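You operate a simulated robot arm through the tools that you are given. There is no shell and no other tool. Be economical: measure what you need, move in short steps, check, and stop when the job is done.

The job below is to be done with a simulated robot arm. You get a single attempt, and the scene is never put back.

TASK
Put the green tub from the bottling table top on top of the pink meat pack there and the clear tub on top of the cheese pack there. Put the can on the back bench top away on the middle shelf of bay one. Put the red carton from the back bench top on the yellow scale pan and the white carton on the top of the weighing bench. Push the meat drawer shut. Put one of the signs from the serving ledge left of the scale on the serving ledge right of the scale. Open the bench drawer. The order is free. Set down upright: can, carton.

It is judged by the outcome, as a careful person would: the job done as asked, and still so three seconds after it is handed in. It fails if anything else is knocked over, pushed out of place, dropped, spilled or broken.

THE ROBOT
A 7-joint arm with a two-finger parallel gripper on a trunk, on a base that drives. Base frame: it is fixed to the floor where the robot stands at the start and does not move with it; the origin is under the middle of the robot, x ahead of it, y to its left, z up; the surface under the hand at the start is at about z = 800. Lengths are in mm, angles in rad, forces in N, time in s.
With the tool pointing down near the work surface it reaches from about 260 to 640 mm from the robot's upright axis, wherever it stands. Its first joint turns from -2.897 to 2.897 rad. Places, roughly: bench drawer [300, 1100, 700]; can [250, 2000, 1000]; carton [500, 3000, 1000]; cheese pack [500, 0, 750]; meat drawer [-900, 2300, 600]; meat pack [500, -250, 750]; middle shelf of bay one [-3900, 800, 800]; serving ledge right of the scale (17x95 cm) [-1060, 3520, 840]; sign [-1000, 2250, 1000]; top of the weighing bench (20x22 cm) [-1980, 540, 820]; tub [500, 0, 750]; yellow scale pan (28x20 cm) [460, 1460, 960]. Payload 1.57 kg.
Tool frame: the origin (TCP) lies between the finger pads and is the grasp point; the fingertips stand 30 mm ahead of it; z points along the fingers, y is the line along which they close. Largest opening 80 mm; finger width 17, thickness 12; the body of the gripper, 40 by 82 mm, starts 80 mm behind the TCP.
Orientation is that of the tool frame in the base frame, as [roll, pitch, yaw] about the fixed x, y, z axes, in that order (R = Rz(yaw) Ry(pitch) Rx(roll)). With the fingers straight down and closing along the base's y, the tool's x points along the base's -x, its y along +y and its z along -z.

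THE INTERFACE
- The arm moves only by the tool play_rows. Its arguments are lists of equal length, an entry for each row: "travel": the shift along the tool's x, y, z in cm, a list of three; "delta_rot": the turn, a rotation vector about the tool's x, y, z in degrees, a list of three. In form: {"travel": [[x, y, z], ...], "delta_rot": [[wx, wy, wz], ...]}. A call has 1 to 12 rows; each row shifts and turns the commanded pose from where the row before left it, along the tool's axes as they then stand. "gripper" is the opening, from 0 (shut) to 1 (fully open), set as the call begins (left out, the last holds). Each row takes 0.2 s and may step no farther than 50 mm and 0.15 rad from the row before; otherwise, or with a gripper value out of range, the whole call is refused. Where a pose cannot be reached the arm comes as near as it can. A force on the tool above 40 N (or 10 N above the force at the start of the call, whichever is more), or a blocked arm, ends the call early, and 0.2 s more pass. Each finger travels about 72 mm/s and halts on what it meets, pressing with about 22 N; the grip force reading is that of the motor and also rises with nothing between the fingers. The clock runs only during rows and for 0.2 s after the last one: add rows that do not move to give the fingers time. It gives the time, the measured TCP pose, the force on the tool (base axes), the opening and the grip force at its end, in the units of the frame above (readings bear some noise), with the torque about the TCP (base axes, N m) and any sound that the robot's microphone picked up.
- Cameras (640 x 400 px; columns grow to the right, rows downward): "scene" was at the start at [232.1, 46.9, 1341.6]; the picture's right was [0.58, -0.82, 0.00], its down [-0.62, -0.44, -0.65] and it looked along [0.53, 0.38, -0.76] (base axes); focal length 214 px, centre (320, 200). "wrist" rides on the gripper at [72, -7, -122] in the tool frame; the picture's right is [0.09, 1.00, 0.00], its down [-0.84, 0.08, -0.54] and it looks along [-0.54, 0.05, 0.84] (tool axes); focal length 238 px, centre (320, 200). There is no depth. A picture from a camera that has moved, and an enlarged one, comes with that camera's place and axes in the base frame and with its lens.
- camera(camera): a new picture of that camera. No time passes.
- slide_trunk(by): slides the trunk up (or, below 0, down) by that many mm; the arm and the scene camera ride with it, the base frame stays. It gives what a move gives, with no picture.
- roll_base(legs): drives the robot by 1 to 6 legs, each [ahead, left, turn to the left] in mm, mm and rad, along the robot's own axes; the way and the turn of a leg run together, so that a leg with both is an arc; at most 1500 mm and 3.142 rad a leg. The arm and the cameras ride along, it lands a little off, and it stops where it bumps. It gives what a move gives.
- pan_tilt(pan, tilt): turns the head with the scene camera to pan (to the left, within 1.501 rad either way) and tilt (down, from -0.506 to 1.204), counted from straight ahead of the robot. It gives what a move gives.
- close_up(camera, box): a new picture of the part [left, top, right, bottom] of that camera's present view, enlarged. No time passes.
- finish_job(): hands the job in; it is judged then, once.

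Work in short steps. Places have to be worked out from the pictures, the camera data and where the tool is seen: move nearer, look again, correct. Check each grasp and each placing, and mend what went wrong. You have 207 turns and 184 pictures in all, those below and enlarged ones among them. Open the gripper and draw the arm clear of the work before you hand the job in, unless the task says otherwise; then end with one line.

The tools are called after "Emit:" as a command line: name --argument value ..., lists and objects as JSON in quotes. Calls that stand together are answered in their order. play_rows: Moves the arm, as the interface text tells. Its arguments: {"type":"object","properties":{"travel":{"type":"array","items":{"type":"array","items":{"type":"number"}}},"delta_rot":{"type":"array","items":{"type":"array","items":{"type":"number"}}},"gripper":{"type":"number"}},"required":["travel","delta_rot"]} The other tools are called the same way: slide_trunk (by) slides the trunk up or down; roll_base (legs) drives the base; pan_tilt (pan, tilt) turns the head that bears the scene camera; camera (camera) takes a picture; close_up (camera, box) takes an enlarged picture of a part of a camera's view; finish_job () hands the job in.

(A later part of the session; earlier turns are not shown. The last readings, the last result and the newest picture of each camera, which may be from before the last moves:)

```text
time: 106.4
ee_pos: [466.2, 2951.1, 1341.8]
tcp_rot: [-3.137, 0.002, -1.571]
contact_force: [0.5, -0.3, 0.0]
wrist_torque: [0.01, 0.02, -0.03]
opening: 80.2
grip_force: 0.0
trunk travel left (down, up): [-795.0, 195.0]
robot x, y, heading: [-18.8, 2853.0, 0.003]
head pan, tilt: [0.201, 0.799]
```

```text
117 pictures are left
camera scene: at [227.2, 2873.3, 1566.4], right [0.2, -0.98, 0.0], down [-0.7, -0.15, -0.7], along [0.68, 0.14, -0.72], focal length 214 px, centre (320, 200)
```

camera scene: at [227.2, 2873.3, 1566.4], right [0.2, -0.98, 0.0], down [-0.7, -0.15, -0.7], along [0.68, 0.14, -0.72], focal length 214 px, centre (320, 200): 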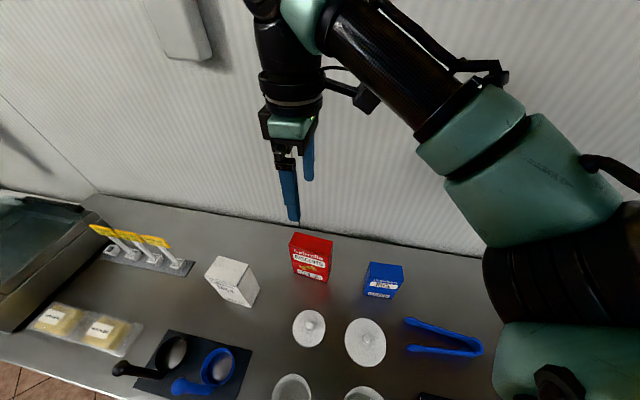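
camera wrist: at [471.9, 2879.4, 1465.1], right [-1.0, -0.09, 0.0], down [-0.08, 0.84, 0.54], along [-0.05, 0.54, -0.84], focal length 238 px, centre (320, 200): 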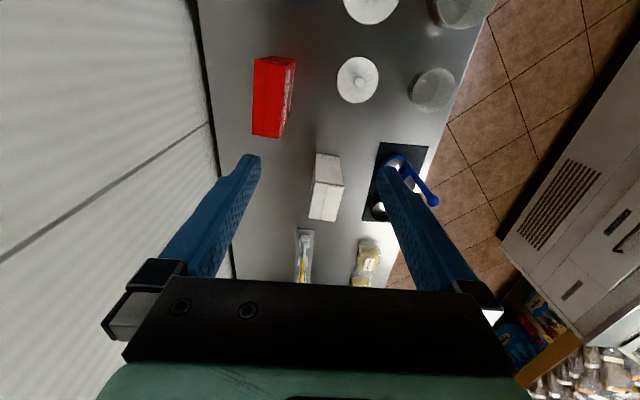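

Red carton top centre is about (550,2957). I move above it to z≈1180 and look again.

Emit:
play_rows --travel '[[-0.6, -4, 0], [0, -4.3, 0], [0, 0, 4], [0, 0, 4], [0, 0, 4], [0, 0, 4]]' --delta_rot '[[0, 0, 0], [0, 0, 0], [0, 0, 0], [0, 0, 0], [0, 0, 0], [0, 0, 0]]'

Emit:
camera --camera "wrist"

Emit:
close_up --camera "scene" --box '[240, 150, 400, 250]'

```text
time: 107.8
ee_pos: [548.5, 2958.9, 1181.4]
tcp_rot: [-3.136, -0.001, -1.569]
contact_force: [0.5, -0.7, 0.3]
wrist_torque: [0.03, 0.02, 0.02]
opening: 80.1
grip_force: 0.0
trunk travel left (down, up): [-795.0, 195.0]
robot x, y, heading: [-19.3, 2852.7, 0.003]
head pan, tilt: [0.201, 0.799]
```

```text
116 pictures are left
camera wrist: at [554.5, 2888.3, 1304.2], right [-1.0, -0.09, -0.01], down [-0.08, 0.84, 0.54], along [-0.05, 0.54, -0.84], focal length 238 px, centre (320, 200)
```

wrist: 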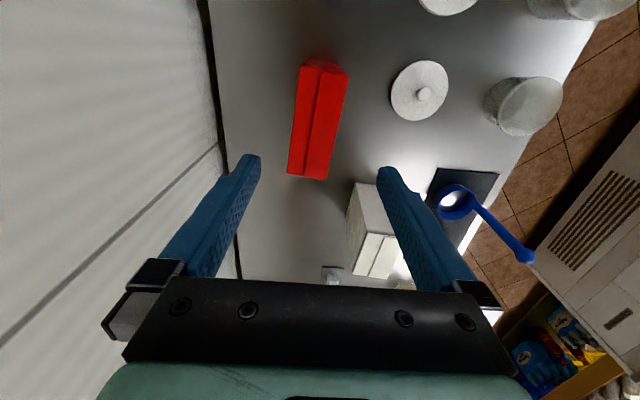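

```text
4.00 times, centred on (320, 200) of scene
camera zoom: at [227.5, 2873.5, 1566.4], right [0.2, -0.98, 0.0], down [-0.7, -0.15, -0.7], along [0.68, 0.14, -0.72], focal length 858 px, centre (320, 200)
```

zoom: 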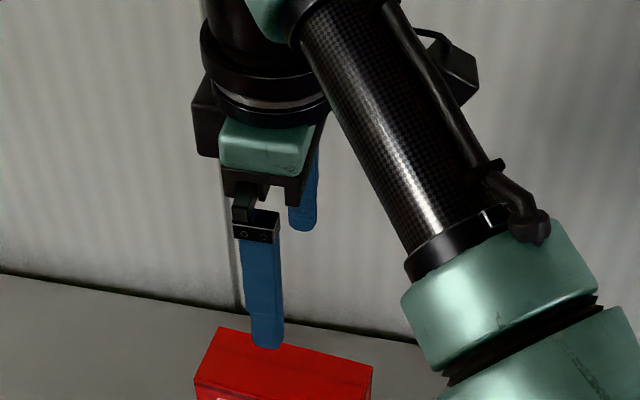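

Top is at z≈1050, centre ≈(552,2961), turned about 5°. I align yaw and descend to just above.

Emit:
play_rows --travel '[[-0.2, -0.4, 4], [0, 0, 4]]' --delta_rot '[[0, 0, 5], [0, 0, 0]]'

Emit:
camera --camera "wrist"

```text
time: 108.4
ee_pos: [554.1, 2960.0, 1099.8]
tcp_rot: [-3.136, -0.002, -1.659]
contact_force: [-0.3, 0.6, 0.3]
wrist_torque: [-0.01, -0.03, 0.02]
opening: 80.0
grip_force: 0.0
trunk travel left (down, up): [-795.0, 195.0]
robot x, y, heading: [-19.7, 2858.8, 0.011]
head pan, tilt: [0.201, 0.799]
```

```text
114 pictures are left
camera wrist: at [553.5, 2888.1, 1222.5], right [-1.0, -0.01, -0.01], down [-0.01, 0.84, 0.54], along [0.0, 0.54, -0.84], focal length 238 px, centre (320, 200)
```

wrist: 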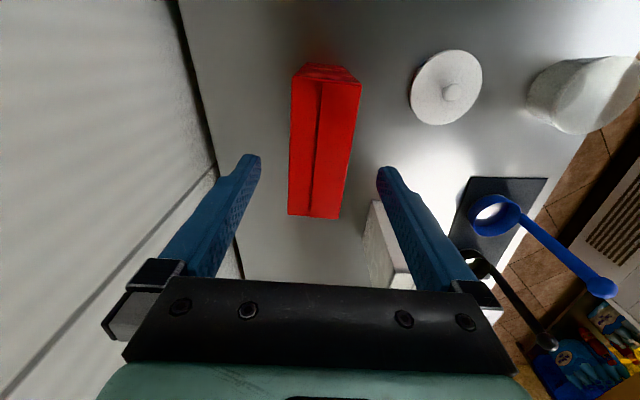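

Aligned between the fingers. Descend to z≈990 and grip.

Emit:
play_rows --travel '[[0, 0, 4], [0, 0, 4], [0, 0, 3]]' --delta_rot '[[0, 0, 0], [0, 0, 0], [0, 0, 0]]'

Emit:
play_rows --travel '[[0, 0, 0], [0, 0, 0], [0, 0, 0], [0, 0, 0]]' --delta_rot '[[0, 0, 0], [0, 0, 0], [0, 0, 0], [0, 0, 0]]' --gripper 0

Emit:
play_rows --travel '[[0, 0, -2], [0, 0, -4], [0, 0, -4], [0, 0, -4], [0, 0, -4]]' --delta_rot '[[0, 0, 0], [0, 0, 0], [0, 0, 0], [0, 0, 0], [0, 0, 0]]'

Emit:
camera --camera "wrist"

Emit:
camera --camera "scene"

```text
time: 109.2
ee_pos: [555.9, 2959.8, 990.7]
tcp_rot: [-3.136, 0.0, -1.656]
contact_force: [-0.2, -0.2, -0.3]
wrist_torque: [-0.02, 0.0, 0.0]
opening: 80.1
grip_force: 0.0
trunk travel left (down, up): [-795.0, 195.0]
robot x, y, heading: [-23.3, 2853.7, 0.004]
head pan, tilt: [0.201, 0.799]
```

```text
time: 110.2
ee_pos: [556.1, 2960.6, 993.0]
tcp_rot: [-3.137, 0.001, -1.659]
contact_force: [-1.3, -0.2, -0.4]
wrist_torque: [0.0, 0.18, 0.03]
opening: 50.0
grip_force: 22.0
trunk travel left (down, up): [-795.0, 195.0]
robot x, y, heading: [-22.5, 2850.7, 0.007]
head pan, tilt: [0.201, 0.799]
```

```text
time: 111.4
ee_pos: [555.4, 2959.0, 1172.2]
tcp_rot: [-3.139, -0.001, -1.659]
contact_force: [-1.0, 0.2, -2.7]
wrist_torque: [0.0, -0.03, -0.03]
opening: 49.9
grip_force: 22.1
trunk travel left (down, up): [-795.0, 195.0]
robot x, y, heading: [-19.8, 2854.8, 0.009]
head pan, tilt: [0.201, 0.799]
```

```text
113 pictures are left
camera wrist: at [555.4, 2886.5, 1294.9], right [-1.0, -0.01, 0.0], down [-0.01, 0.84, 0.54], along [0.0, 0.54, -0.84], focal length 238 px, centre (320, 200)
```

wrist: 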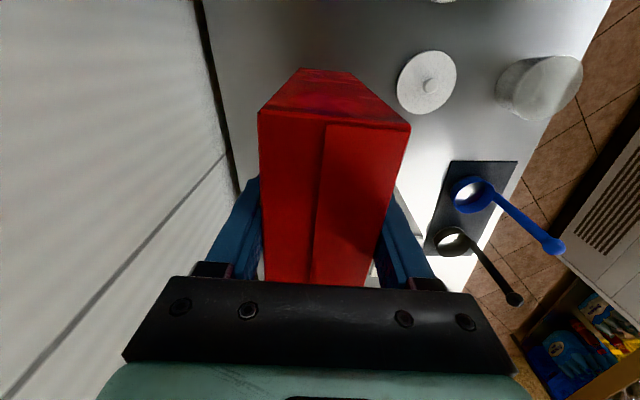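

```text
112 pictures are left
camera scene: at [227.5, 2872.4, 1566.3], right [0.2, -0.98, 0.0], down [-0.7, -0.15, -0.7], along [0.68, 0.14, -0.72], focal length 214 px, centre (320, 200)
```

scene: 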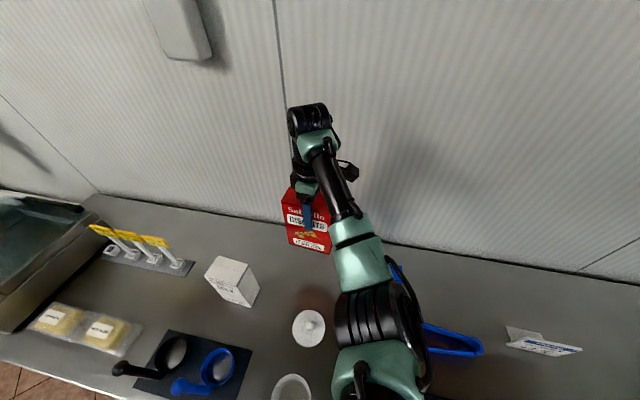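

Red carton is held (50 mm grip). I lift, retract, and drive back and right toward the scale.

Emit:
play_rows --travel '[[0, 0, -4.5], [0, 0, -4.5], [0, 0, -4.5], [0, 4, 0], [0, 4, 0], [0, 3, 0]]' --delta_rot '[[0, 0, 0], [0, 0, 0], [0, 0, 0], [0, 0, 0], [0, 0, 0], [0, 0, 0]]'

Emit:
roll_base --legs '[[-220, 0, 0], [0, -1200, 0]]'

Emit:
pan_tilt --pan -0.1 --tilt 0.8

Emit:
camera --camera "scene"

Emit:
camera --camera "wrist"

```text
time: 112.8
ee_pos: [444.6, 2970.4, 1307.4]
tcp_rot: [-3.137, -0.001, -1.659]
contact_force: [-0.1, 0.9, -3.8]
wrist_torque: [-0.01, 0.02, 0.03]
opening: 50.1
grip_force: 21.8
trunk travel left (down, up): [-795.0, 195.0]
robot x, y, heading: [-22.8, 2856.7, 0.006]
head pan, tilt: [0.201, 0.799]
```

```text
time: 120.2
ee_pos: [229.6, 1763.6, 1307.1]
tcp_rot: [-3.136, 0.002, -1.666]
contact_force: [-0.7, -0.7, -3.7]
wrist_torque: [-0.01, 0.04, 0.04]
opening: 49.7
grip_force: 22.0
trunk travel left (down, up): [-795.0, 195.0]
robot x, y, heading: [-240.3, 1650.3, -0.001]
head pan, tilt: [0.201, 0.799]
```

```text
time: 121.0
ee_pos: [229.6, 1764.2, 1307.2]
tcp_rot: [-3.136, 0.0, -1.666]
contact_force: [0.8, -0.2, -5.1]
wrist_torque: [-0.02, -0.01, 0.02]
opening: 50.0
grip_force: 22.4
trunk travel left (down, up): [-795.0, 195.0]
robot x, y, heading: [-235.0, 1651.2, 0.004]
head pan, tilt: [-0.099, 0.799]
```

```text
111 pictures are left
camera scene: at [12.4, 1644.1, 1566.3], right [-0.1, -0.99, 0.0], down [-0.71, 0.07, -0.7], along [0.69, -0.07, -0.72], focal length 214 px, centre (320, 200)
```

scene: 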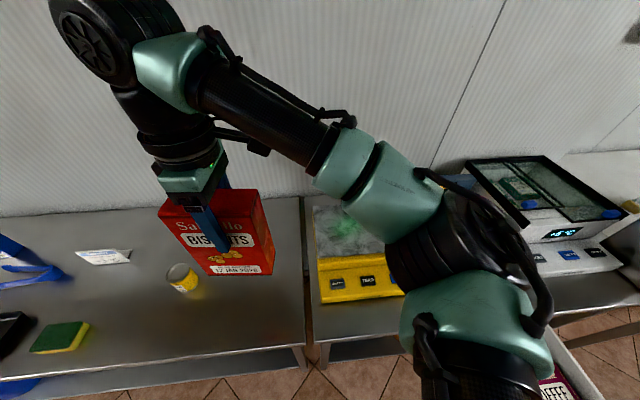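

```text
110 pictures are left
camera wrist: at [228.8, 1693.1, 1429.9], right [-1.0, 0.0, 0.0], down [0.0, 0.84, 0.54], along [0.0, 0.54, -0.84], focal length 238 px, centre (320, 200)
```

wrist: 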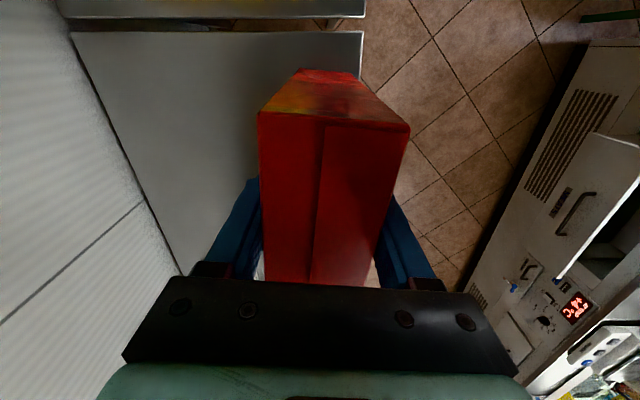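

Scale pan centre matches (460,1460). I drive forward 200 and carry the carton over the pan.

Emit:
roll_base --legs '[[200, 0, 0]]'

Emit:
play_rows --travel '[[4.5, -0.2, 0], [4.5, -0.2, 0], [4.5, -0.2, 0], [4.5, -0.2, 0], [4.5, -0.2, 0], [4.5, -0.2, 0]]' --delta_rot '[[0, 0, -0.9], [0, 0, -0.9], [0, 0, -0.9], [0, 0, -0.9], [0, 0, -0.9], [0, 0, -0.9]]'

Emit:
camera --camera "scene"

Emit:
camera --camera "wrist"

```text
time: 122.6
ee_pos: [423.1, 1764.9, 1306.3]
tcp_rot: [-3.137, 0.0, -1.658]
contact_force: [0.1, -1.1, -4.4]
wrist_torque: [-0.05, 0.02, -0.02]
opening: 49.7
grip_force: 22.2
trunk travel left (down, up): [-795.0, 195.0]
robot x, y, heading: [-41.2, 1651.1, -0.002]
head pan, tilt: [-0.099, 0.799]
```

```text
time: 124.0
ee_pos: [421.5, 1494.4, 1306.5]
tcp_rot: [-3.137, 0.002, -1.566]
contact_force: [0.5, -0.1, -3.2]
wrist_torque: [-0.06, -0.01, 0.01]
opening: 49.9
grip_force: 21.4
trunk travel left (down, up): [-795.0, 195.0]
robot x, y, heading: [-44.5, 1650.0, 0.003]
head pan, tilt: [-0.099, 0.799]
```

```text
109 pictures are left
camera scene: at [205.7, 1643.4, 1566.4], right [-0.1, -1.0, 0.0], down [-0.71, 0.07, -0.7], along [0.69, -0.07, -0.72], focal length 214 px, centre (320, 200)
```

scene: 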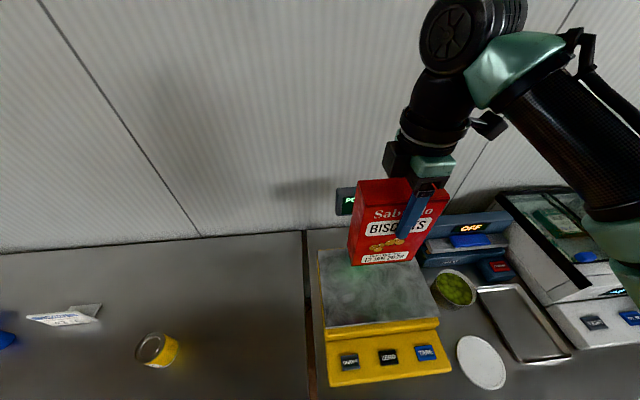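

```text
108 pictures are left
camera wrist: at [426.8, 1424.8, 1430.5], right [-1.0, -0.1, 0.0], down [-0.08, 0.84, 0.54], along [-0.05, 0.54, -0.84], focal length 238 px, centre (320, 200)
```

wrist: 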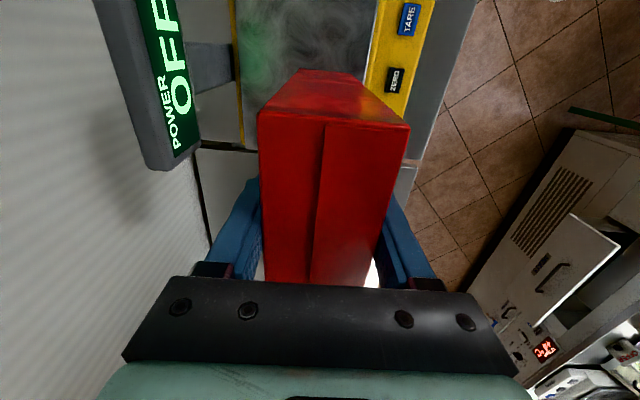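

Pan spans x≈342–566, y≈1329–1616. I aim at (437,1470) clear of the display, descend to z≈1130 and look.

Emit:
play_rows --travel '[[2.4, -1.5, 0], [0, 0, 4.5], [0, 0, 4.5], [0, 0, 4.5], [0, 0, 4], [0, 0, 0]]' --delta_rot '[[0, 0, 0], [0, 0, 0], [0, 0, 0], [0, 0, 0], [0, 0, 0], [0, 0, 0]]'

Emit:
camera --camera "scene"

```text
time: 125.4
ee_pos: [437.0, 1474.7, 1129.6]
tcp_rot: [-3.137, 0.0, -1.565]
contact_force: [0.6, 0.4, -3.7]
wrist_torque: [-0.03, 0.03, -0.02]
opening: 50.1
grip_force: 21.9
trunk travel left (down, up): [-795.0, 195.0]
robot x, y, heading: [-45.3, 1651.1, 0.004]
head pan, tilt: [-0.099, 0.799]
```

```text
107 pictures are left
camera scene: at [206.0, 1644.5, 1566.4], right [-0.1, -1.0, 0.0], down [-0.71, 0.07, -0.7], along [0.69, -0.07, -0.72], focal length 214 px, centre (320, 200)
```

scene: 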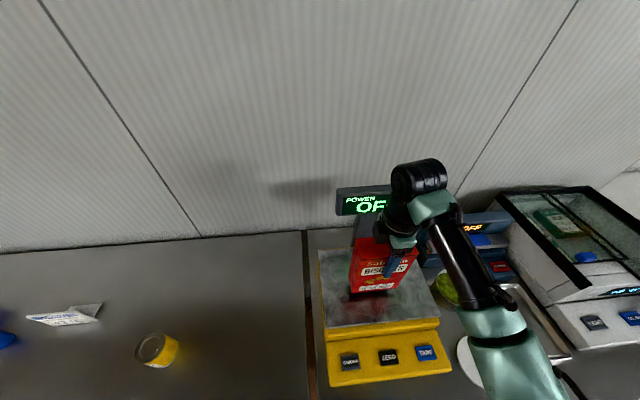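

Well placed over the pan. Lower gently until contact.

Emit:
play_rows --travel '[[0, 0, 1], [0, 0, 1], [0, 0, 0.5], [0, 0, 0]]' --delta_rot '[[0, 0, 0], [0, 0, 0], [0, 0, 0], [0, 0, 0]]'

Emit:
close_up --camera "scene" --box '[310, 220, 470, 320]'

```text
time: 126.4
ee_pos: [437.0, 1473.0, 1105.8]
tcp_rot: [-3.137, 0.0, -1.566]
contact_force: [-0.5, -0.1, -4.2]
wrist_torque: [-0.05, 0.0, 0.03]
opening: 50.0
grip_force: 21.3
trunk travel left (down, up): [-795.0, 195.0]
robot x, y, heading: [-43.4, 1644.7, -0.0]
head pan, tilt: [-0.099, 0.799]
```

```text
4.00 times, centred on (390, 270) of scene
camera zoom: at [206.2, 1644.6, 1566.3], right [-0.1, -1.0, 0.0], down [-0.71, 0.07, -0.7], along [0.69, -0.07, -0.72], focal length 858 px, centre (40, -80)
```

zoom: 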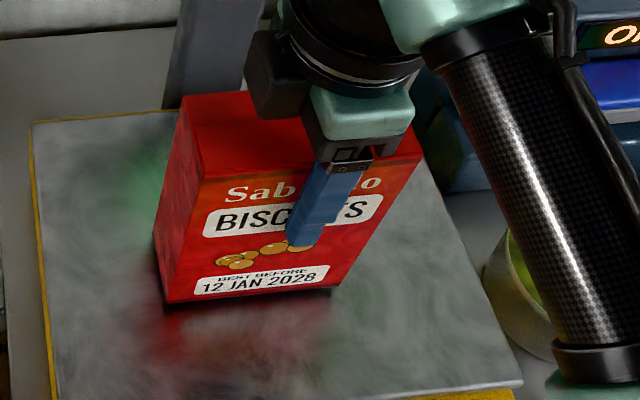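

Close to the pan; continue in small steps.

Emit:
play_rows --travel '[[0, 0, 0.4], [0, 0, 0.4], [0, 0, 0]]' --delta_rot '[[0, 0, 0], [0, 0, 0], [0, 0, 0]]'

Emit:
play_rows --travel '[[0, 0, 0.4], [0, 0, 0]]' --delta_rot '[[0, 0, 0], [0, 0, 0]]'

Emit:
play_rows --travel '[[0, 0, 0.3], [0, 0, 0]]' --delta_rot '[[0, 0, 0], [0, 0, 0]]'

Emit:
close_up --camera "scene" --box '[310, 220, 470, 320]'

```text
time: 127.2
ee_pos: [436.2, 1471.0, 1098.5]
tcp_rot: [-3.138, 0.0, -1.566]
contact_force: [0.1, -0.4, -3.0]
wrist_torque: [-0.03, 0.03, 0.03]
opening: 49.6
grip_force: 21.4
trunk travel left (down, up): [-795.0, 195.0]
robot x, y, heading: [-43.5, 1650.2, 0.001]
head pan, tilt: [-0.099, 0.799]
```

```text
time: 127.8
ee_pos: [437.1, 1472.1, 1096.8]
tcp_rot: [-3.134, -0.001, -1.566]
contact_force: [-1.4, 1.1, 10.2]
wrist_torque: [0.06, 0.45, -0.07]
opening: 49.9
grip_force: 21.7
trunk travel left (down, up): [-795.0, 195.0]
robot x, y, heading: [-44.4, 1649.8, -0.0]
head pan, tilt: [-0.099, 0.799]
```

```text
time: 128.4
ee_pos: [437.1, 1471.4, 1094.4]
tcp_rot: [-3.133, -0.005, -1.568]
contact_force: [0.9, -2.1, 22.1]
wrist_torque: [-0.02, 0.55, 0.01]
opening: 49.6
grip_force: 22.1
trunk travel left (down, up): [-795.0, 195.0]
robot x, y, heading: [-43.5, 1646.8, 0.003]
head pan, tilt: [-0.099, 0.799]
```

```text
4.00 times, centred on (390, 270) of scene
camera zoom: at [203.9, 1645.2, 1566.9], right [-0.1, -1.0, 0.0], down [-0.71, 0.07, -0.7], along [0.69, -0.07, -0.72], focal length 858 px, centre (40, -80)
```

zoom: 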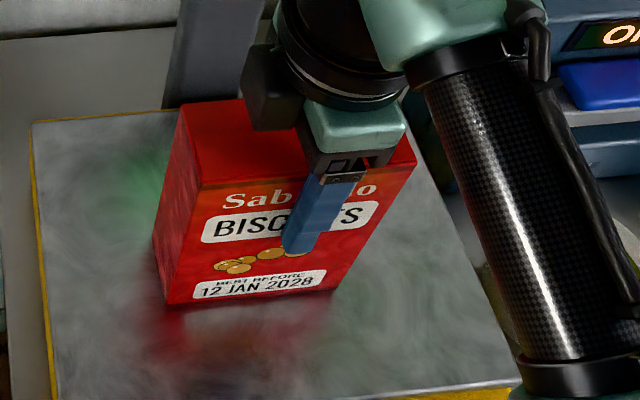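

Contact on the pan. Ease 3 mm, open, and rise straight up.

Emit:
play_rows --travel '[[0, 0, -0.4], [0, 0, 0]]' --delta_rot '[[0, 0, 0], [0, 0, 0]]'

Emit:
play_rows --travel '[[0, 0, 0], [0, 0, 0], [0, 0, 0]]' --delta_rot '[[0, 0, 0], [0, 0, 0], [0, 0, 0]]' --gripper 1

Emit:
play_rows --travel '[[0, 0, -3], [0, 0, -5], [0, 0, -5], [0, 0, -5]]' --delta_rot '[[0, 0, 0], [0, 0, 0], [0, 0, 0], [0, 0, 0]]'

Emit:
camera --camera "scene"

Emit:
camera --camera "wrist"

```text
time: 129.0
ee_pos: [437.9, 1472.6, 1094.7]
tcp_rot: [-3.141, 0.003, -1.566]
contact_force: [-1.0, -0.4, -2.2]
wrist_torque: [-0.08, 0.11, -0.03]
opening: 50.0
grip_force: 22.1
trunk travel left (down, up): [-795.0, 195.0]
robot x, y, heading: [-42.1, 1650.8, 0.001]
head pan, tilt: [-0.099, 0.799]
```

```text
time: 129.8
ee_pos: [437.8, 1471.6, 1096.1]
tcp_rot: [-3.136, 0.0, -1.564]
contact_force: [-0.2, -0.4, 0.2]
wrist_torque: [0.0, 0.04, -0.01]
opening: 79.9
grip_force: 0.1
trunk travel left (down, up): [-795.0, 195.0]
robot x, y, heading: [-44.3, 1650.7, 0.0]
head pan, tilt: [-0.099, 0.799]
```

```text
time: 130.8
ee_pos: [435.6, 1472.3, 1275.7]
tcp_rot: [-3.134, -0.001, -1.565]
contact_force: [-0.7, 0.3, 0.2]
wrist_torque: [-0.03, 0.01, 0.0]
opening: 80.0
grip_force: 0.0
trunk travel left (down, up): [-795.0, 195.0]
robot x, y, heading: [-43.4, 1651.0, -0.0]
head pan, tilt: [-0.099, 0.799]
```

```text
104 pictures are left
camera scene: at [205.3, 1645.0, 1566.4], right [-0.1, -1.0, 0.0], down [-0.71, 0.07, -0.7], along [0.69, -0.07, -0.72], focal length 214 px, centre (320, 200)
```

scene: 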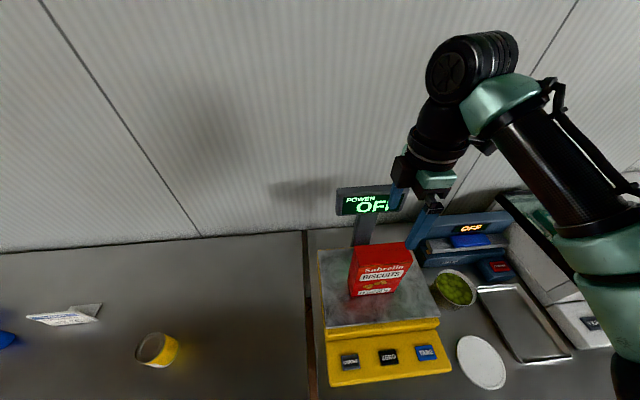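

```text
103 pictures are left
camera wrist: at [439.2, 1402.5, 1398.8], right [-1.0, -0.1, 0.0], down [-0.08, 0.84, 0.54], along [-0.05, 0.54, -0.84], focal length 238 px, centre (320, 200)
```

wrist: 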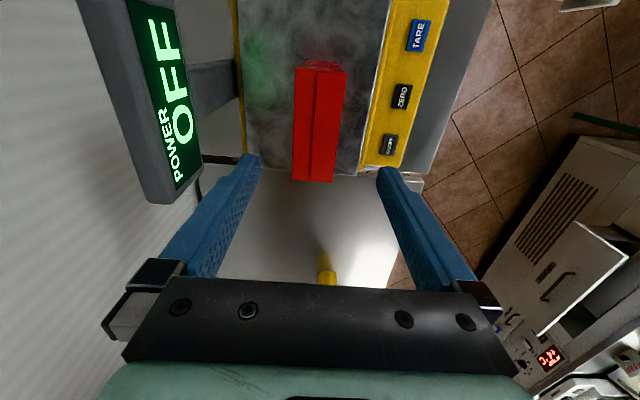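

Red carton stands on the pan. I back off toward the can and reorient the hand to horizontal with its camera on top.

Emit:
roll_base --legs '[[-250, 350, 0]]'

Emit:
play_rows --travel '[[0, 0, 0], [0, 0, 0], [0, 0, 0], [0, 0, 0], [0, 0, 0], [0, 0, 0], [0, 0, 0], [0, 0, 0], [0, 0, 0], [0, 0, 0], [0, 0, 0]]' --delta_rot '[[0, 0, -8.18], [0, 0, -8.18], [0, 0, -8.18], [0, 0, -8.18], [0, 0, -8.18], [0, 0, -8.18], [0, 0, -8.18], [0, 0, -8.18], [0, 0, -8.18], [0, 0, -8.18], [0, 0, -8.2]]'

Emit:
play_rows --travel '[[0, 0, 0], [0, 0, 0], [0, 0, 0], [0, 0, 0], [0, 0, 0], [0, 0, 0], [0, 0, 0], [0, 0, 0], [0, 0, 0], [0, 0, 0], [0, 0, 0]]' --delta_rot '[[0, 8.18, 0], [0, 8.18, 0], [0, 8.18, 0], [0, 8.18, 0], [0, 8.18, 0], [0, 8.18, 0], [0, 8.18, 0], [0, 8.18, 0], [0, 8.18, 0], [0, 8.18, 0], [0, 8.2, 0]]'

Emit:
camera --camera "scene"

Emit:
camera --camera "wrist"

```text
time: 133.4
ee_pos: [183.3, 1823.8, 1275.6]
tcp_rot: [-3.136, 0.002, -1.561]
contact_force: [0.6, 0.2, 0.6]
wrist_torque: [0.01, 0.02, 0.01]
opening: 80.0
grip_force: 0.1
trunk travel left (down, up): [-795.0, 195.0]
robot x, y, heading: [-292.7, 1999.8, 0.005]
head pan, tilt: [-0.099, 0.799]
```

```text
time: 135.8
ee_pos: [182.6, 1824.2, 1276.2]
tcp_rot: [3.141, -0.005, 0.011]
contact_force: [0.2, -0.3, -0.5]
wrist_torque: [-0.02, -0.02, 0.02]
opening: 79.9
grip_force: 0.1
trunk travel left (down, up): [-795.0, 195.0]
robot x, y, heading: [-295.6, 2000.4, 0.009]
head pan, tilt: [-0.099, 0.799]
```

```text
time: 138.2
ee_pos: [183.6, 1824.7, 1275.4]
tcp_rot: [0.127, -1.566, 3.026]
contact_force: [0.1, 0.4, 0.1]
wrist_torque: [0.01, -0.01, -0.03]
opening: 80.2
grip_force: 0.0
trunk travel left (down, up): [-795.0, 195.0]
robot x, y, heading: [-295.1, 1996.9, 0.001]
head pan, tilt: [-0.099, 0.799]
```

```text
102 pictures are left
camera scene: at [-45.7, 1994.4, 1566.4], right [-0.09, -1.0, 0.0], down [-0.71, 0.07, -0.7], along [0.69, -0.07, -0.72], focal length 214 px, centre (320, 200)
```

scene: 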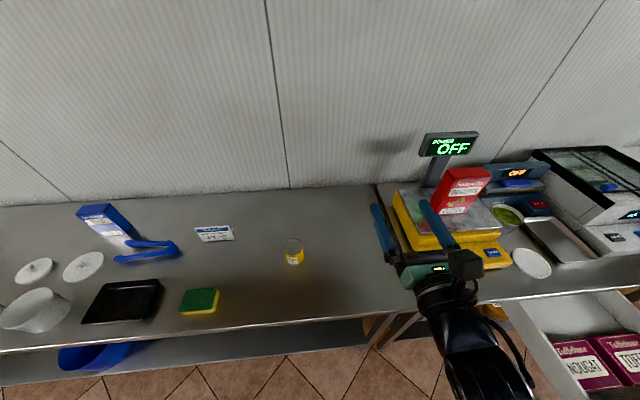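

```text
101 pictures are left
camera wrist: at [60.0, 1831.0, 1347.6], right [0.01, -1.0, 0.09], down [-0.54, -0.08, -0.84], along [0.84, -0.04, -0.53], focal length 238 px, centre (320, 200)
```

wrist: 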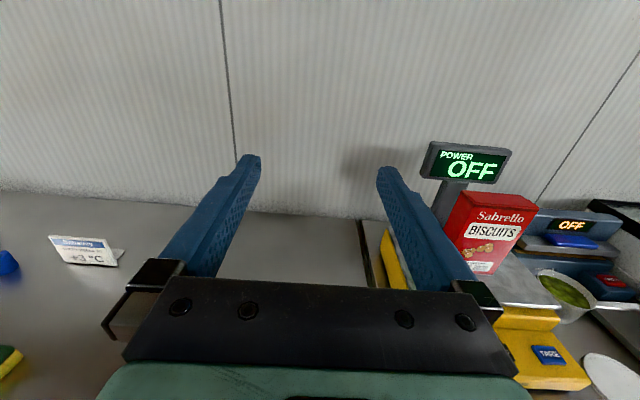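

Hand is horizontal. I shift the base back/left to line up with the can at (346,2044), then lower the trunk.

Emit:
roll_base --legs '[[-110, 217, 0]]'

Emit:
slide_trunk --by -350

Emit:
camera --camera "wrist"

Emit:
camera --camera "scene"

```text
time: 140.0
ee_pos: [68.0, 2033.5, 1276.9]
tcp_rot: [0.052, -1.564, 3.094]
contact_force: [-0.8, -0.1, 0.2]
wrist_torque: [0.01, 0.0, -0.03]
opening: 80.1
grip_force: 0.0
trunk travel left (down, up): [-795.0, 195.0]
robot x, y, heading: [-412.5, 2209.5, 0.002]
head pan, tilt: [-0.099, 0.799]
```

```text
time: 143.4
ee_pos: [68.5, 2034.1, 927.3]
tcp_rot: [0.052, -1.565, 3.095]
contact_force: [-0.1, 0.2, 0.4]
wrist_torque: [0.0, 0.0, 0.0]
opening: 79.9
grip_force: 0.2
trunk travel left (down, up): [-445.0, 545.0]
robot x, y, heading: [-405.5, 2209.5, -0.003]
head pan, tilt: [-0.099, 0.799]
```

```text
100 pictures are left
camera wrist: at [-54.4, 2041.4, 997.9], right [0.0, -1.0, 0.09], down [-0.54, -0.08, -0.84], along [0.84, -0.05, -0.54], focal length 238 px, centre (320, 200)
```

wrist: 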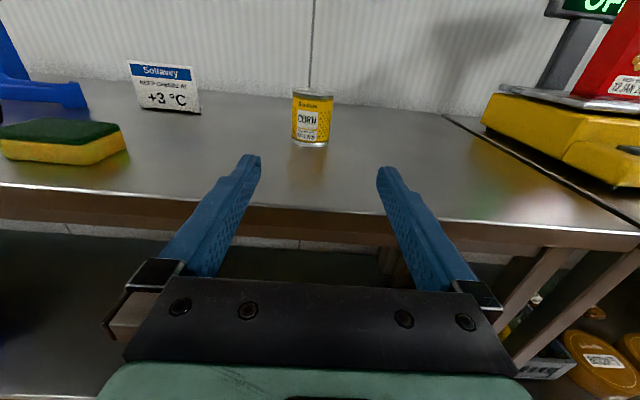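

```text
99 pictures are left
camera scene: at [-159.5, 2205.5, 1216.4], right [-0.1, -1.0, 0.0], down [-0.71, 0.07, -0.7], along [0.69, -0.07, -0.72], focal length 214 px, centre (320, 200)
```

scene: 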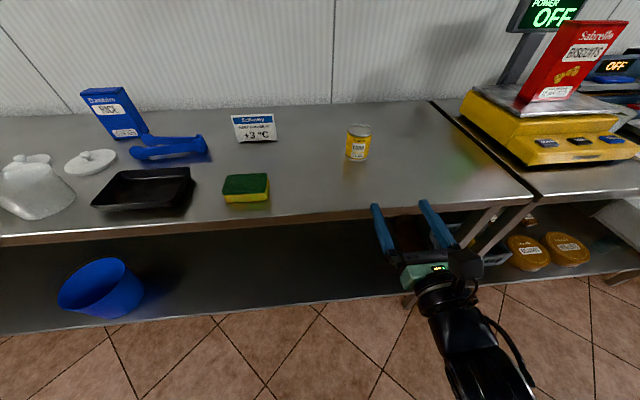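

Can: base z≈862, top ≈938, y≈2046. Adjust hand (+12 mm y, −14 mm z), then drive forward 190.

Emit:
play_rows --travel '[[-1.4, -1.2, 0], [0, 0, 0]]' --delta_rot '[[0, 0, 0], [0, 0, 0]]'

Emit:
roll_base --legs '[[180, 0, 0]]'

Emit:
camera --camera "wrist"

Emit:
camera --camera "scene"

```text
time: 144.0
ee_pos: [68.3, 2045.4, 912.4]
tcp_rot: [-0.024, -1.566, -3.115]
contact_force: [-0.2, -0.5, 0.5]
wrist_torque: [0.01, 0.0, -0.01]
opening: 80.0
grip_force: 0.0
trunk travel left (down, up): [-445.0, 545.0]
robot x, y, heading: [-408.7, 2212.6, 0.0]
head pan, tilt: [-0.099, 0.799]
```

```text
time: 145.5
ee_pos: [249.7, 2051.0, 914.1]
tcp_rot: [0.044, -1.566, 3.106]
contact_force: [0.8, 0.3, -0.3]
wrist_torque: [0.0, -0.03, 0.04]
opening: 80.0
grip_force: 0.0
trunk travel left (down, up): [-445.0, 545.0]
robot x, y, heading: [-229.7, 2214.6, 0.006]
head pan, tilt: [-0.099, 0.799]
```

```text
98 pictures are left
camera wrist: at [126.7, 2056.4, 985.0], right [0.01, -1.0, 0.09], down [-0.54, -0.08, -0.84], along [0.84, -0.04, -0.54], focal length 238 px, centre (320, 200)
```

wrist: 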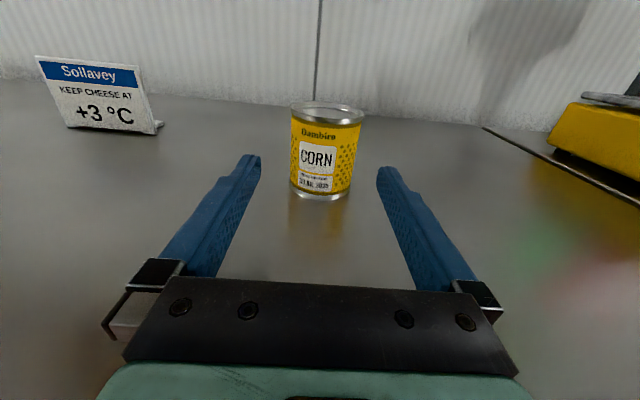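

```text
97 pictures are left
camera scene: at [20.9, 2207.5, 1216.3], right [-0.09, -1.0, 0.0], down [-0.71, 0.07, -0.7], along [0.69, -0.07, -0.72], focal length 214 px, centre (320, 200)
```

scene: 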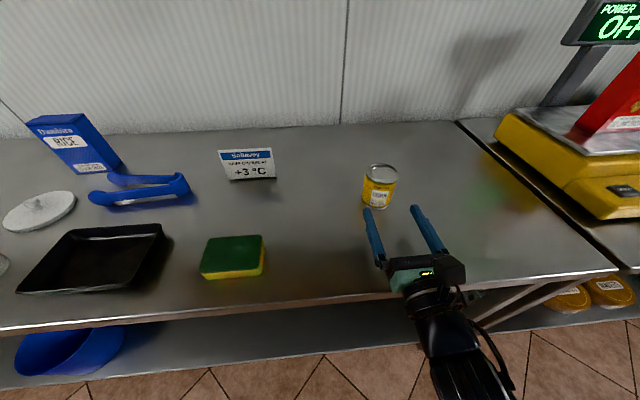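

Can centre y≈2044. Shift 7 mm right, advance ~93 mm, and close.

Emit:
play_rows --travel '[[0, 0.7, 0], [0, 0, 4], [0, 0, 3], [0, 0, 2]]' --delta_rot '[[0, 0, 0], [0, 0, 0], [0, 0, 0], [0, 0, 0]]'

Emit:
camera --camera "wrist"

```text
time: 146.5
ee_pos: [341.4, 2042.2, 914.3]
tcp_rot: [-0.035, -1.565, -3.096]
contact_force: [-1.0, 0.0, 0.3]
wrist_torque: [-0.01, -0.06, -0.01]
opening: 80.0
grip_force: 0.0
trunk travel left (down, up): [-445.0, 545.0]
robot x, y, heading: [-231.4, 2210.4, 0.002]
head pan, tilt: [-0.099, 0.799]
```

```text
96 pictures are left
camera wrist: at [218.0, 2049.2, 986.7], right [0.01, -1.0, 0.09], down [-0.54, -0.08, -0.84], along [0.84, -0.04, -0.54], focal length 238 px, centre (320, 200)
```

wrist: 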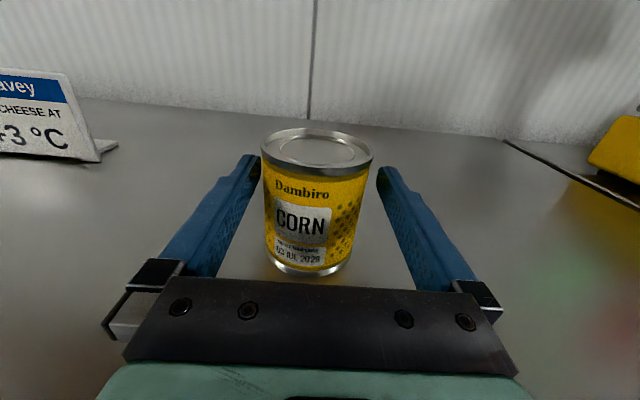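

Can is between the fingers. Close and lift.

Emit:
play_rows --travel '[[0, 0, 0.3], [0, 0, 0], [0, 0, 0], [0, 0, 0]]' --delta_rot '[[0, 0, 0], [0, 0, 0], [0, 0, 0], [0, 0, 0]]' --gripper 0

Emit:
play_rows --travel '[[2, 0, 0], [4, 0, 0], [4, 0, 0]]' --delta_rot '[[0, 0, 0], [0, 0, 0], [0, 0, 0]]'

Emit:
camera --camera "wrist"

```text
time: 147.5
ee_pos: [341.8, 2042.0, 914.7]
tcp_rot: [0.105, -1.564, 3.045]
contact_force: [-0.1, -0.7, 4.0]
wrist_torque: [0.12, -0.13, -0.04]
opening: 65.8
grip_force: 22.1
trunk travel left (down, up): [-445.0, 545.0]
robot x, y, heading: [-226.6, 2210.5, 0.008]
head pan, tilt: [-0.099, 0.799]
```

```text
time: 148.3
ee_pos: [343.3, 2041.5, 1013.8]
tcp_rot: [-0.298, -1.566, -2.833]
contact_force: [0.9, 0.0, -2.5]
wrist_torque: [0.01, 0.04, 0.0]
opening: 65.8
grip_force: 22.3
trunk travel left (down, up): [-445.0, 545.0]
robot x, y, heading: [-229.5, 2210.9, 0.0]
head pan, tilt: [-0.099, 0.799]
```

```text
95 pictures are left
camera wrist: at [220.5, 2048.2, 1084.7], right [0.01, -1.0, 0.09], down [-0.54, -0.08, -0.84], along [0.84, -0.04, -0.54], focal length 238 px, centre (320, 200)
```

wrist: 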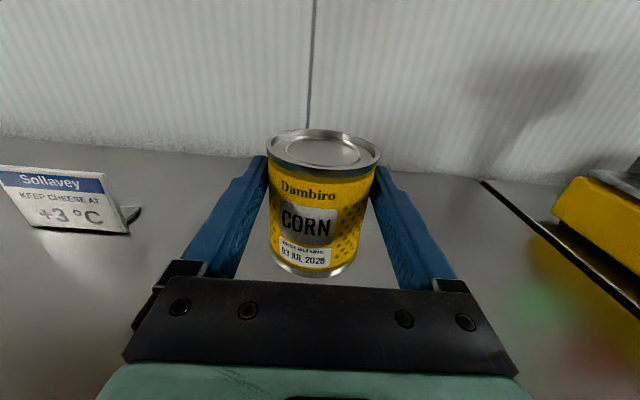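

Can held. I retract, raise the trunk, and drive back through the aisle to an open spot, turning to face the other side of the shop.

Emit:
play_rows --travel '[[0, 0, -4], [0, 0, -4], [0, 0, -3]]' --delta_rot '[[0, 0, 0], [0, 0, 0], [0, 0, 0]]'

Emit:
slide_trunk --by 200

Emit:
roll_base --legs '[[-330, -550, 0], [0, -670, 0], [0, 0, -1.57]]'

Emit:
pan_tilt --pan -1.2 --tilt 0.4

Emit:
camera --camera "scene"

Emit:
camera --camera "wrist"

```text
time: 149.1
ee_pos: [234.2, 2042.6, 1013.3]
tcp_rot: [-0.133, -1.565, -2.998]
contact_force: [0.0, -0.5, -2.4]
wrist_torque: [0.0, 0.04, 0.02]
opening: 65.9
grip_force: 22.0
trunk travel left (down, up): [-445.0, 545.0]
robot x, y, heading: [-227.0, 2212.8, 0.006]
head pan, tilt: [-0.099, 0.799]
```

```text
time: 151.3
ee_pos: [234.2, 2040.4, 1213.3]
tcp_rot: [-0.004, -1.567, -3.127]
contact_force: [-0.1, 0.2, -2.1]
wrist_torque: [0.01, 0.06, 0.01]
opening: 65.8
grip_force: 21.8
trunk travel left (down, up): [-645.0, 345.0]
robot x, y, heading: [-228.5, 2211.7, 0.003]
head pan, tilt: [-0.099, 0.799]
```

```text
time: 162.2
ee_pos: [-732.1, 499.5, 1215.5]
tcp_rot: [0.002, -1.566, 1.557]
contact_force: [0.4, -0.1, -1.9]
wrist_torque: [0.01, -0.02, 0.04]
opening: 65.9
grip_force: 21.4
trunk travel left (down, up): [-645.0, 345.0]
robot x, y, heading: [-554.9, 962.7, -1.583]
head pan, tilt: [-0.099, 0.799]
```

```text
time: 163.5
ee_pos: [-730.7, 498.9, 1213.0]
tcp_rot: [-0.016, -1.565, 1.577]
contact_force: [1.1, -0.3, -2.8]
wrist_torque: [0.04, -0.05, 0.0]
opening: 65.6
grip_force: 21.7
trunk travel left (down, up): [-645.0, 345.0]
robot x, y, heading: [-549.5, 963.0, -1.585]
head pan, tilt: [-1.201, 0.4]
```

```text
94 pictures are left
camera scene: at [-642.7, 759.2, 1451.4], right [-0.35, 0.94, 0.0], down [0.36, 0.14, -0.92], along [-0.86, -0.32, -0.39], focal length 214 px, centre (320, 200)
```

scene: 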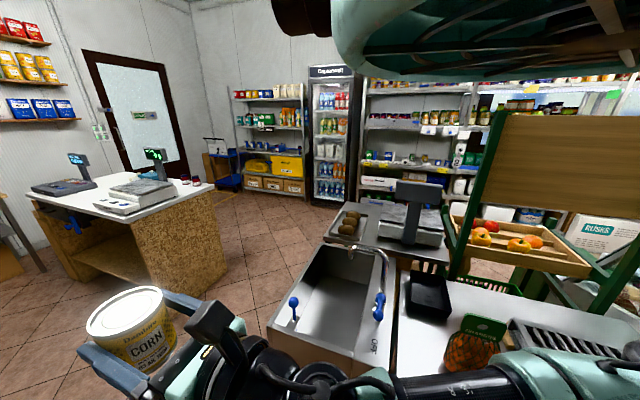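

```text
93 pictures are left
camera wrist: at [-724.0, 623.4, 1285.5], right [-1.0, 0.01, 0.09], down [-0.07, 0.54, -0.84], along [-0.06, -0.84, -0.54], focal length 238 px, centre (320, 200)
```

wrist: 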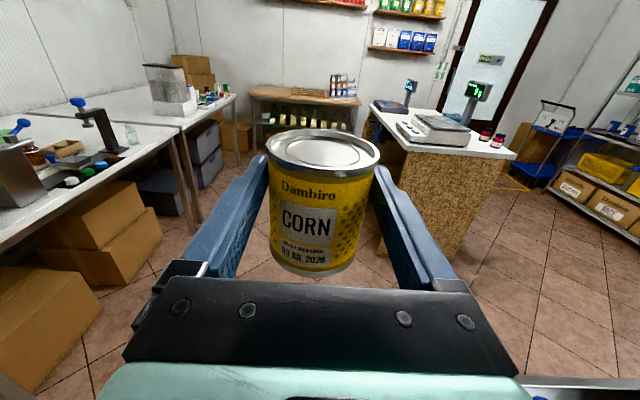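

I zoom on the far shelves to identify bay one's middle shelf.

Emit:
close_up --camera "scene" --box '[350, 70, 510, 170]'

Emit:
close_up --camera "scene" --box '[310, 170, 470, 270]'

```text
4.00 times, centred on (430, 120) of scene
camera zoom: at [-642.7, 759.2, 1451.4], right [-0.35, 0.94, 0.0], down [0.36, 0.14, -0.92], along [-0.86, -0.32, -0.39], focal length 858 px, centre (-120, 520)
```

zoom: 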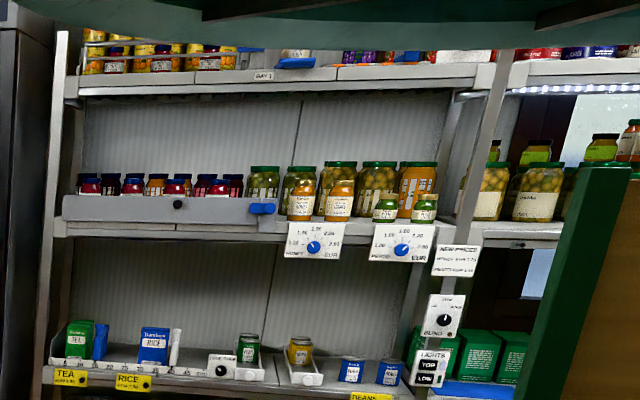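

```text
4.00 times, centred on (390, 220) of scene
camera zoom: at [-642.7, 759.2, 1451.4], right [-0.35, 0.94, 0.0], down [0.36, 0.14, -0.92], along [-0.86, -0.32, -0.39], focal length 858 px, centre (40, 120)
```

zoom: 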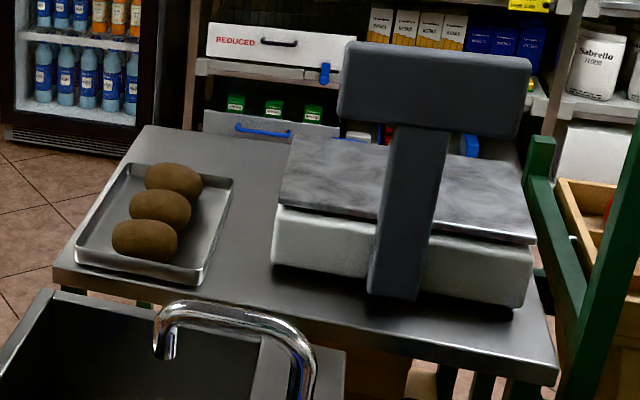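

Bay one's middle shelf is the TEA/RICE/BEANS one at z≈770. Route: go along -y, turn to face -x, and drive west through the corridor at y≈-70.

Emit:
roll_base --legs '[[1030, 0, 0], [0, 0, -1.557], [1000, 0, 0]]'

Emit:
pan_tilt --pan -0.3 --tilt 0.4

Emit:
camera --camera "scene"

```text
time: 177.3
ee_pos: [-2029.5, 123.2, 1213.0]
tcp_rot: [-0.011, -1.567, 0.028]
contact_force: [-0.6, -0.9, -2.7]
wrist_torque: [0.01, -0.09, 0.01]
opening: 66.0
grip_force: 21.8
trunk travel left (down, up): [-645.0, 345.0]
robot x, y, heading: [-1564.1, -42.7, -3.128]
head pan, tilt: [-1.201, 0.4]
```

```text
time: 178.5
ee_pos: [-2028.5, 122.9, 1213.9]
tcp_rot: [-0.04, -1.566, 0.056]
contact_force: [0.7, -0.5, -2.7]
wrist_torque: [0.0, -0.05, 0.02]
opening: 65.8
grip_force: 22.6
trunk travel left (down, up): [-645.0, 345.0]
robot x, y, heading: [-1563.2, -43.8, -3.13]
head pan, tilt: [-0.3, 0.4]
```

```text
90 pictures are left
camera scene: at [-1824.9, -17.2, 1451.5], right [0.28, 0.96, 0.0], down [0.37, -0.11, -0.92], along [-0.88, 0.26, -0.39], focal length 214 px, centre (320, 200)
```

scene: 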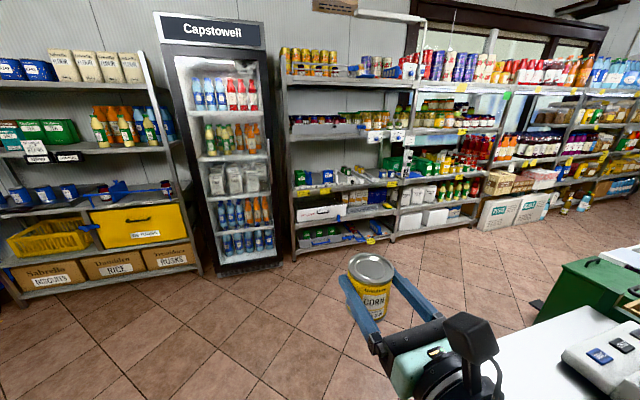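

Bay one spans y≈230–1470 with front at x≈-3670. I drive on toward it.

Emit:
roll_base --legs '[[1000, 0, 0], [450, -720, -0.01]]'

Emit:
pan_tilt --pan -0.1 --tilt 0.6

Emit:
camera --camera "scene"

Emit:
camera --camera "wrist"

```text
time: 188.0
ee_pos: [-3526.3, 833.0, 1211.9]
tcp_rot: [-0.051, -1.565, 0.069]
contact_force: [-0.6, 0.1, -2.1]
wrist_torque: [-0.01, -0.02, 0.0]
opening: 65.8
grip_force: 21.9
trunk travel left (down, up): [-645.0, 345.0]
robot x, y, heading: [-3063.0, 666.9, -3.126]
head pan, tilt: [-0.3, 0.4]
```

```text
time: 188.7
ee_pos: [-3527.4, 832.2, 1214.1]
tcp_rot: [-0.058, -1.565, 0.076]
contact_force: [0.3, -0.2, -2.1]
wrist_torque: [0.0, -0.02, 0.01]
opening: 65.7
grip_force: 22.4
trunk travel left (down, up): [-645.0, 345.0]
robot x, y, heading: [-3066.4, 665.7, -3.126]
head pan, tilt: [-0.099, 0.6]
```

```text
89 pictures are left
camera scene: at [-3321.4, 673.5, 1433.3], right [0.09, 1.0, 0.0], down [0.56, -0.05, -0.83], along [-0.82, 0.07, -0.56], focal length 214 px, centre (320, 200)
```

scene: 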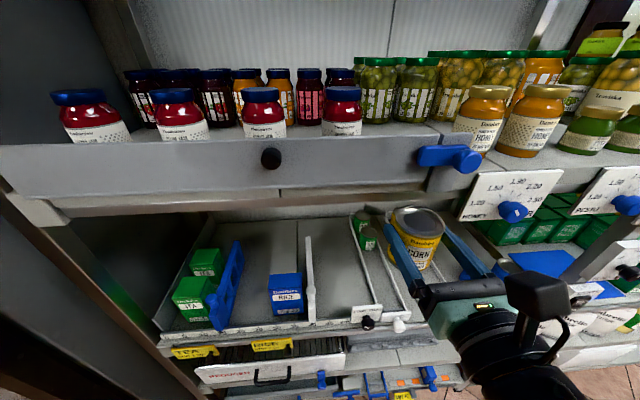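

```text
88 pictures are left
camera wrist: at [-3404.4, 829.6, 1285.5], right [-0.02, 1.0, 0.09], down [0.54, 0.09, -0.84], along [-0.84, 0.04, -0.54], focal length 238 px, centre (320, 200)
```

wrist: 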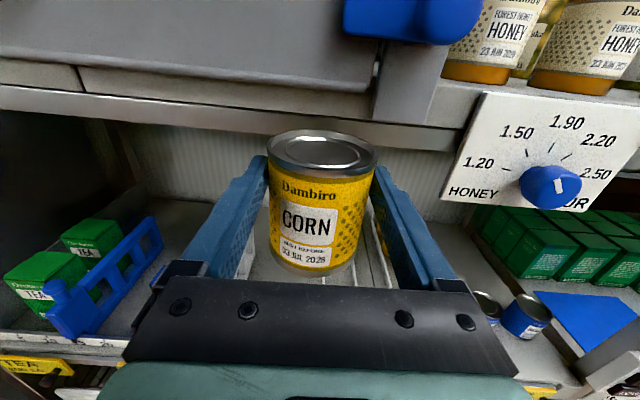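

I back off a bit and lower the trunk to see the middle shelf directly.

Emit:
roll_base --legs '[[-200, 0, 0]]'

Emit:
slide_trunk --by -250

Emit:
pan_tilt --pan -0.1 --tilt 0.5

Emit:
camera --camera "scene"

Emit:
camera --camera "wrist"

```text
time: 190.3
ee_pos: [-3328.4, 836.3, 1213.5]
tcp_rot: [-0.038, -1.566, 0.056]
contact_force: [0.2, -0.1, -2.1]
wrist_torque: [-0.02, -0.04, -0.03]
opening: 65.7
grip_force: 22.2
trunk travel left (down, up): [-645.0, 345.0]
robot x, y, heading: [-2865.4, 670.7, -3.127]
head pan, tilt: [-0.099, 0.6]
```

```text
time: 192.9
ee_pos: [-3328.1, 836.4, 963.5]
tcp_rot: [-0.056, -1.566, 0.074]
contact_force: [-0.1, -0.2, -1.4]
wrist_torque: [0.03, -0.05, -0.02]
opening: 65.8
grip_force: 22.3
trunk travel left (down, up): [-395.0, 595.0]
robot x, y, heading: [-2864.6, 667.0, -3.127]
head pan, tilt: [-0.099, 0.6]
```

```text
time: 193.6
ee_pos: [-3327.9, 837.1, 963.2]
tcp_rot: [-0.067, -1.566, 0.081]
contact_force: [0.3, -0.3, -2.2]
wrist_torque: [0.01, -0.05, 0.0]
opening: 65.9
grip_force: 22.4
trunk travel left (down, up): [-395.0, 595.0]
robot x, y, heading: [-2865.6, 669.6, -3.126]
head pan, tilt: [-0.099, 0.499]
```

```text
87 pictures are left
camera scene: at [-3126.0, 676.8, 1192.3], right [0.09, 1.0, 0.0], down [0.48, -0.04, -0.88], along [-0.87, 0.08, -0.48], focal length 214 px, centre (320, 200)
```

scene: 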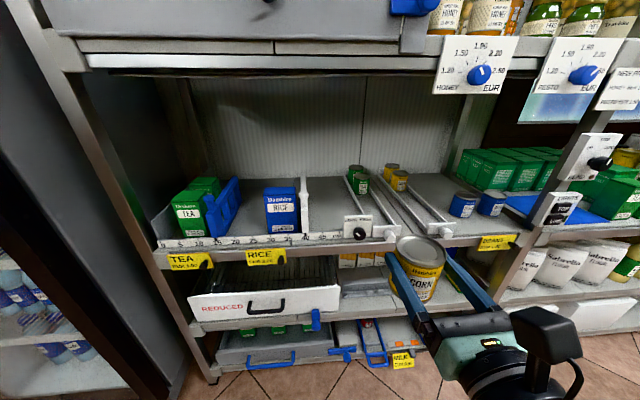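

```text
86 pictures are left
camera wrist: at [-3206.2, 832.7, 1035.5], right [-0.02, 1.0, 0.09], down [0.54, 0.09, -0.84], along [-0.84, 0.04, -0.54], focal length 238 px, centre (320, 200)
```

wrist: 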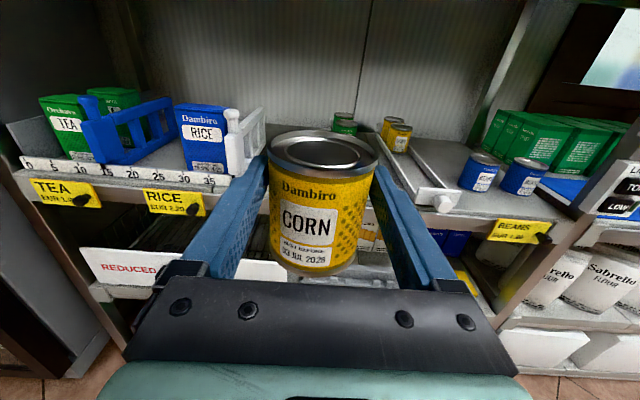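

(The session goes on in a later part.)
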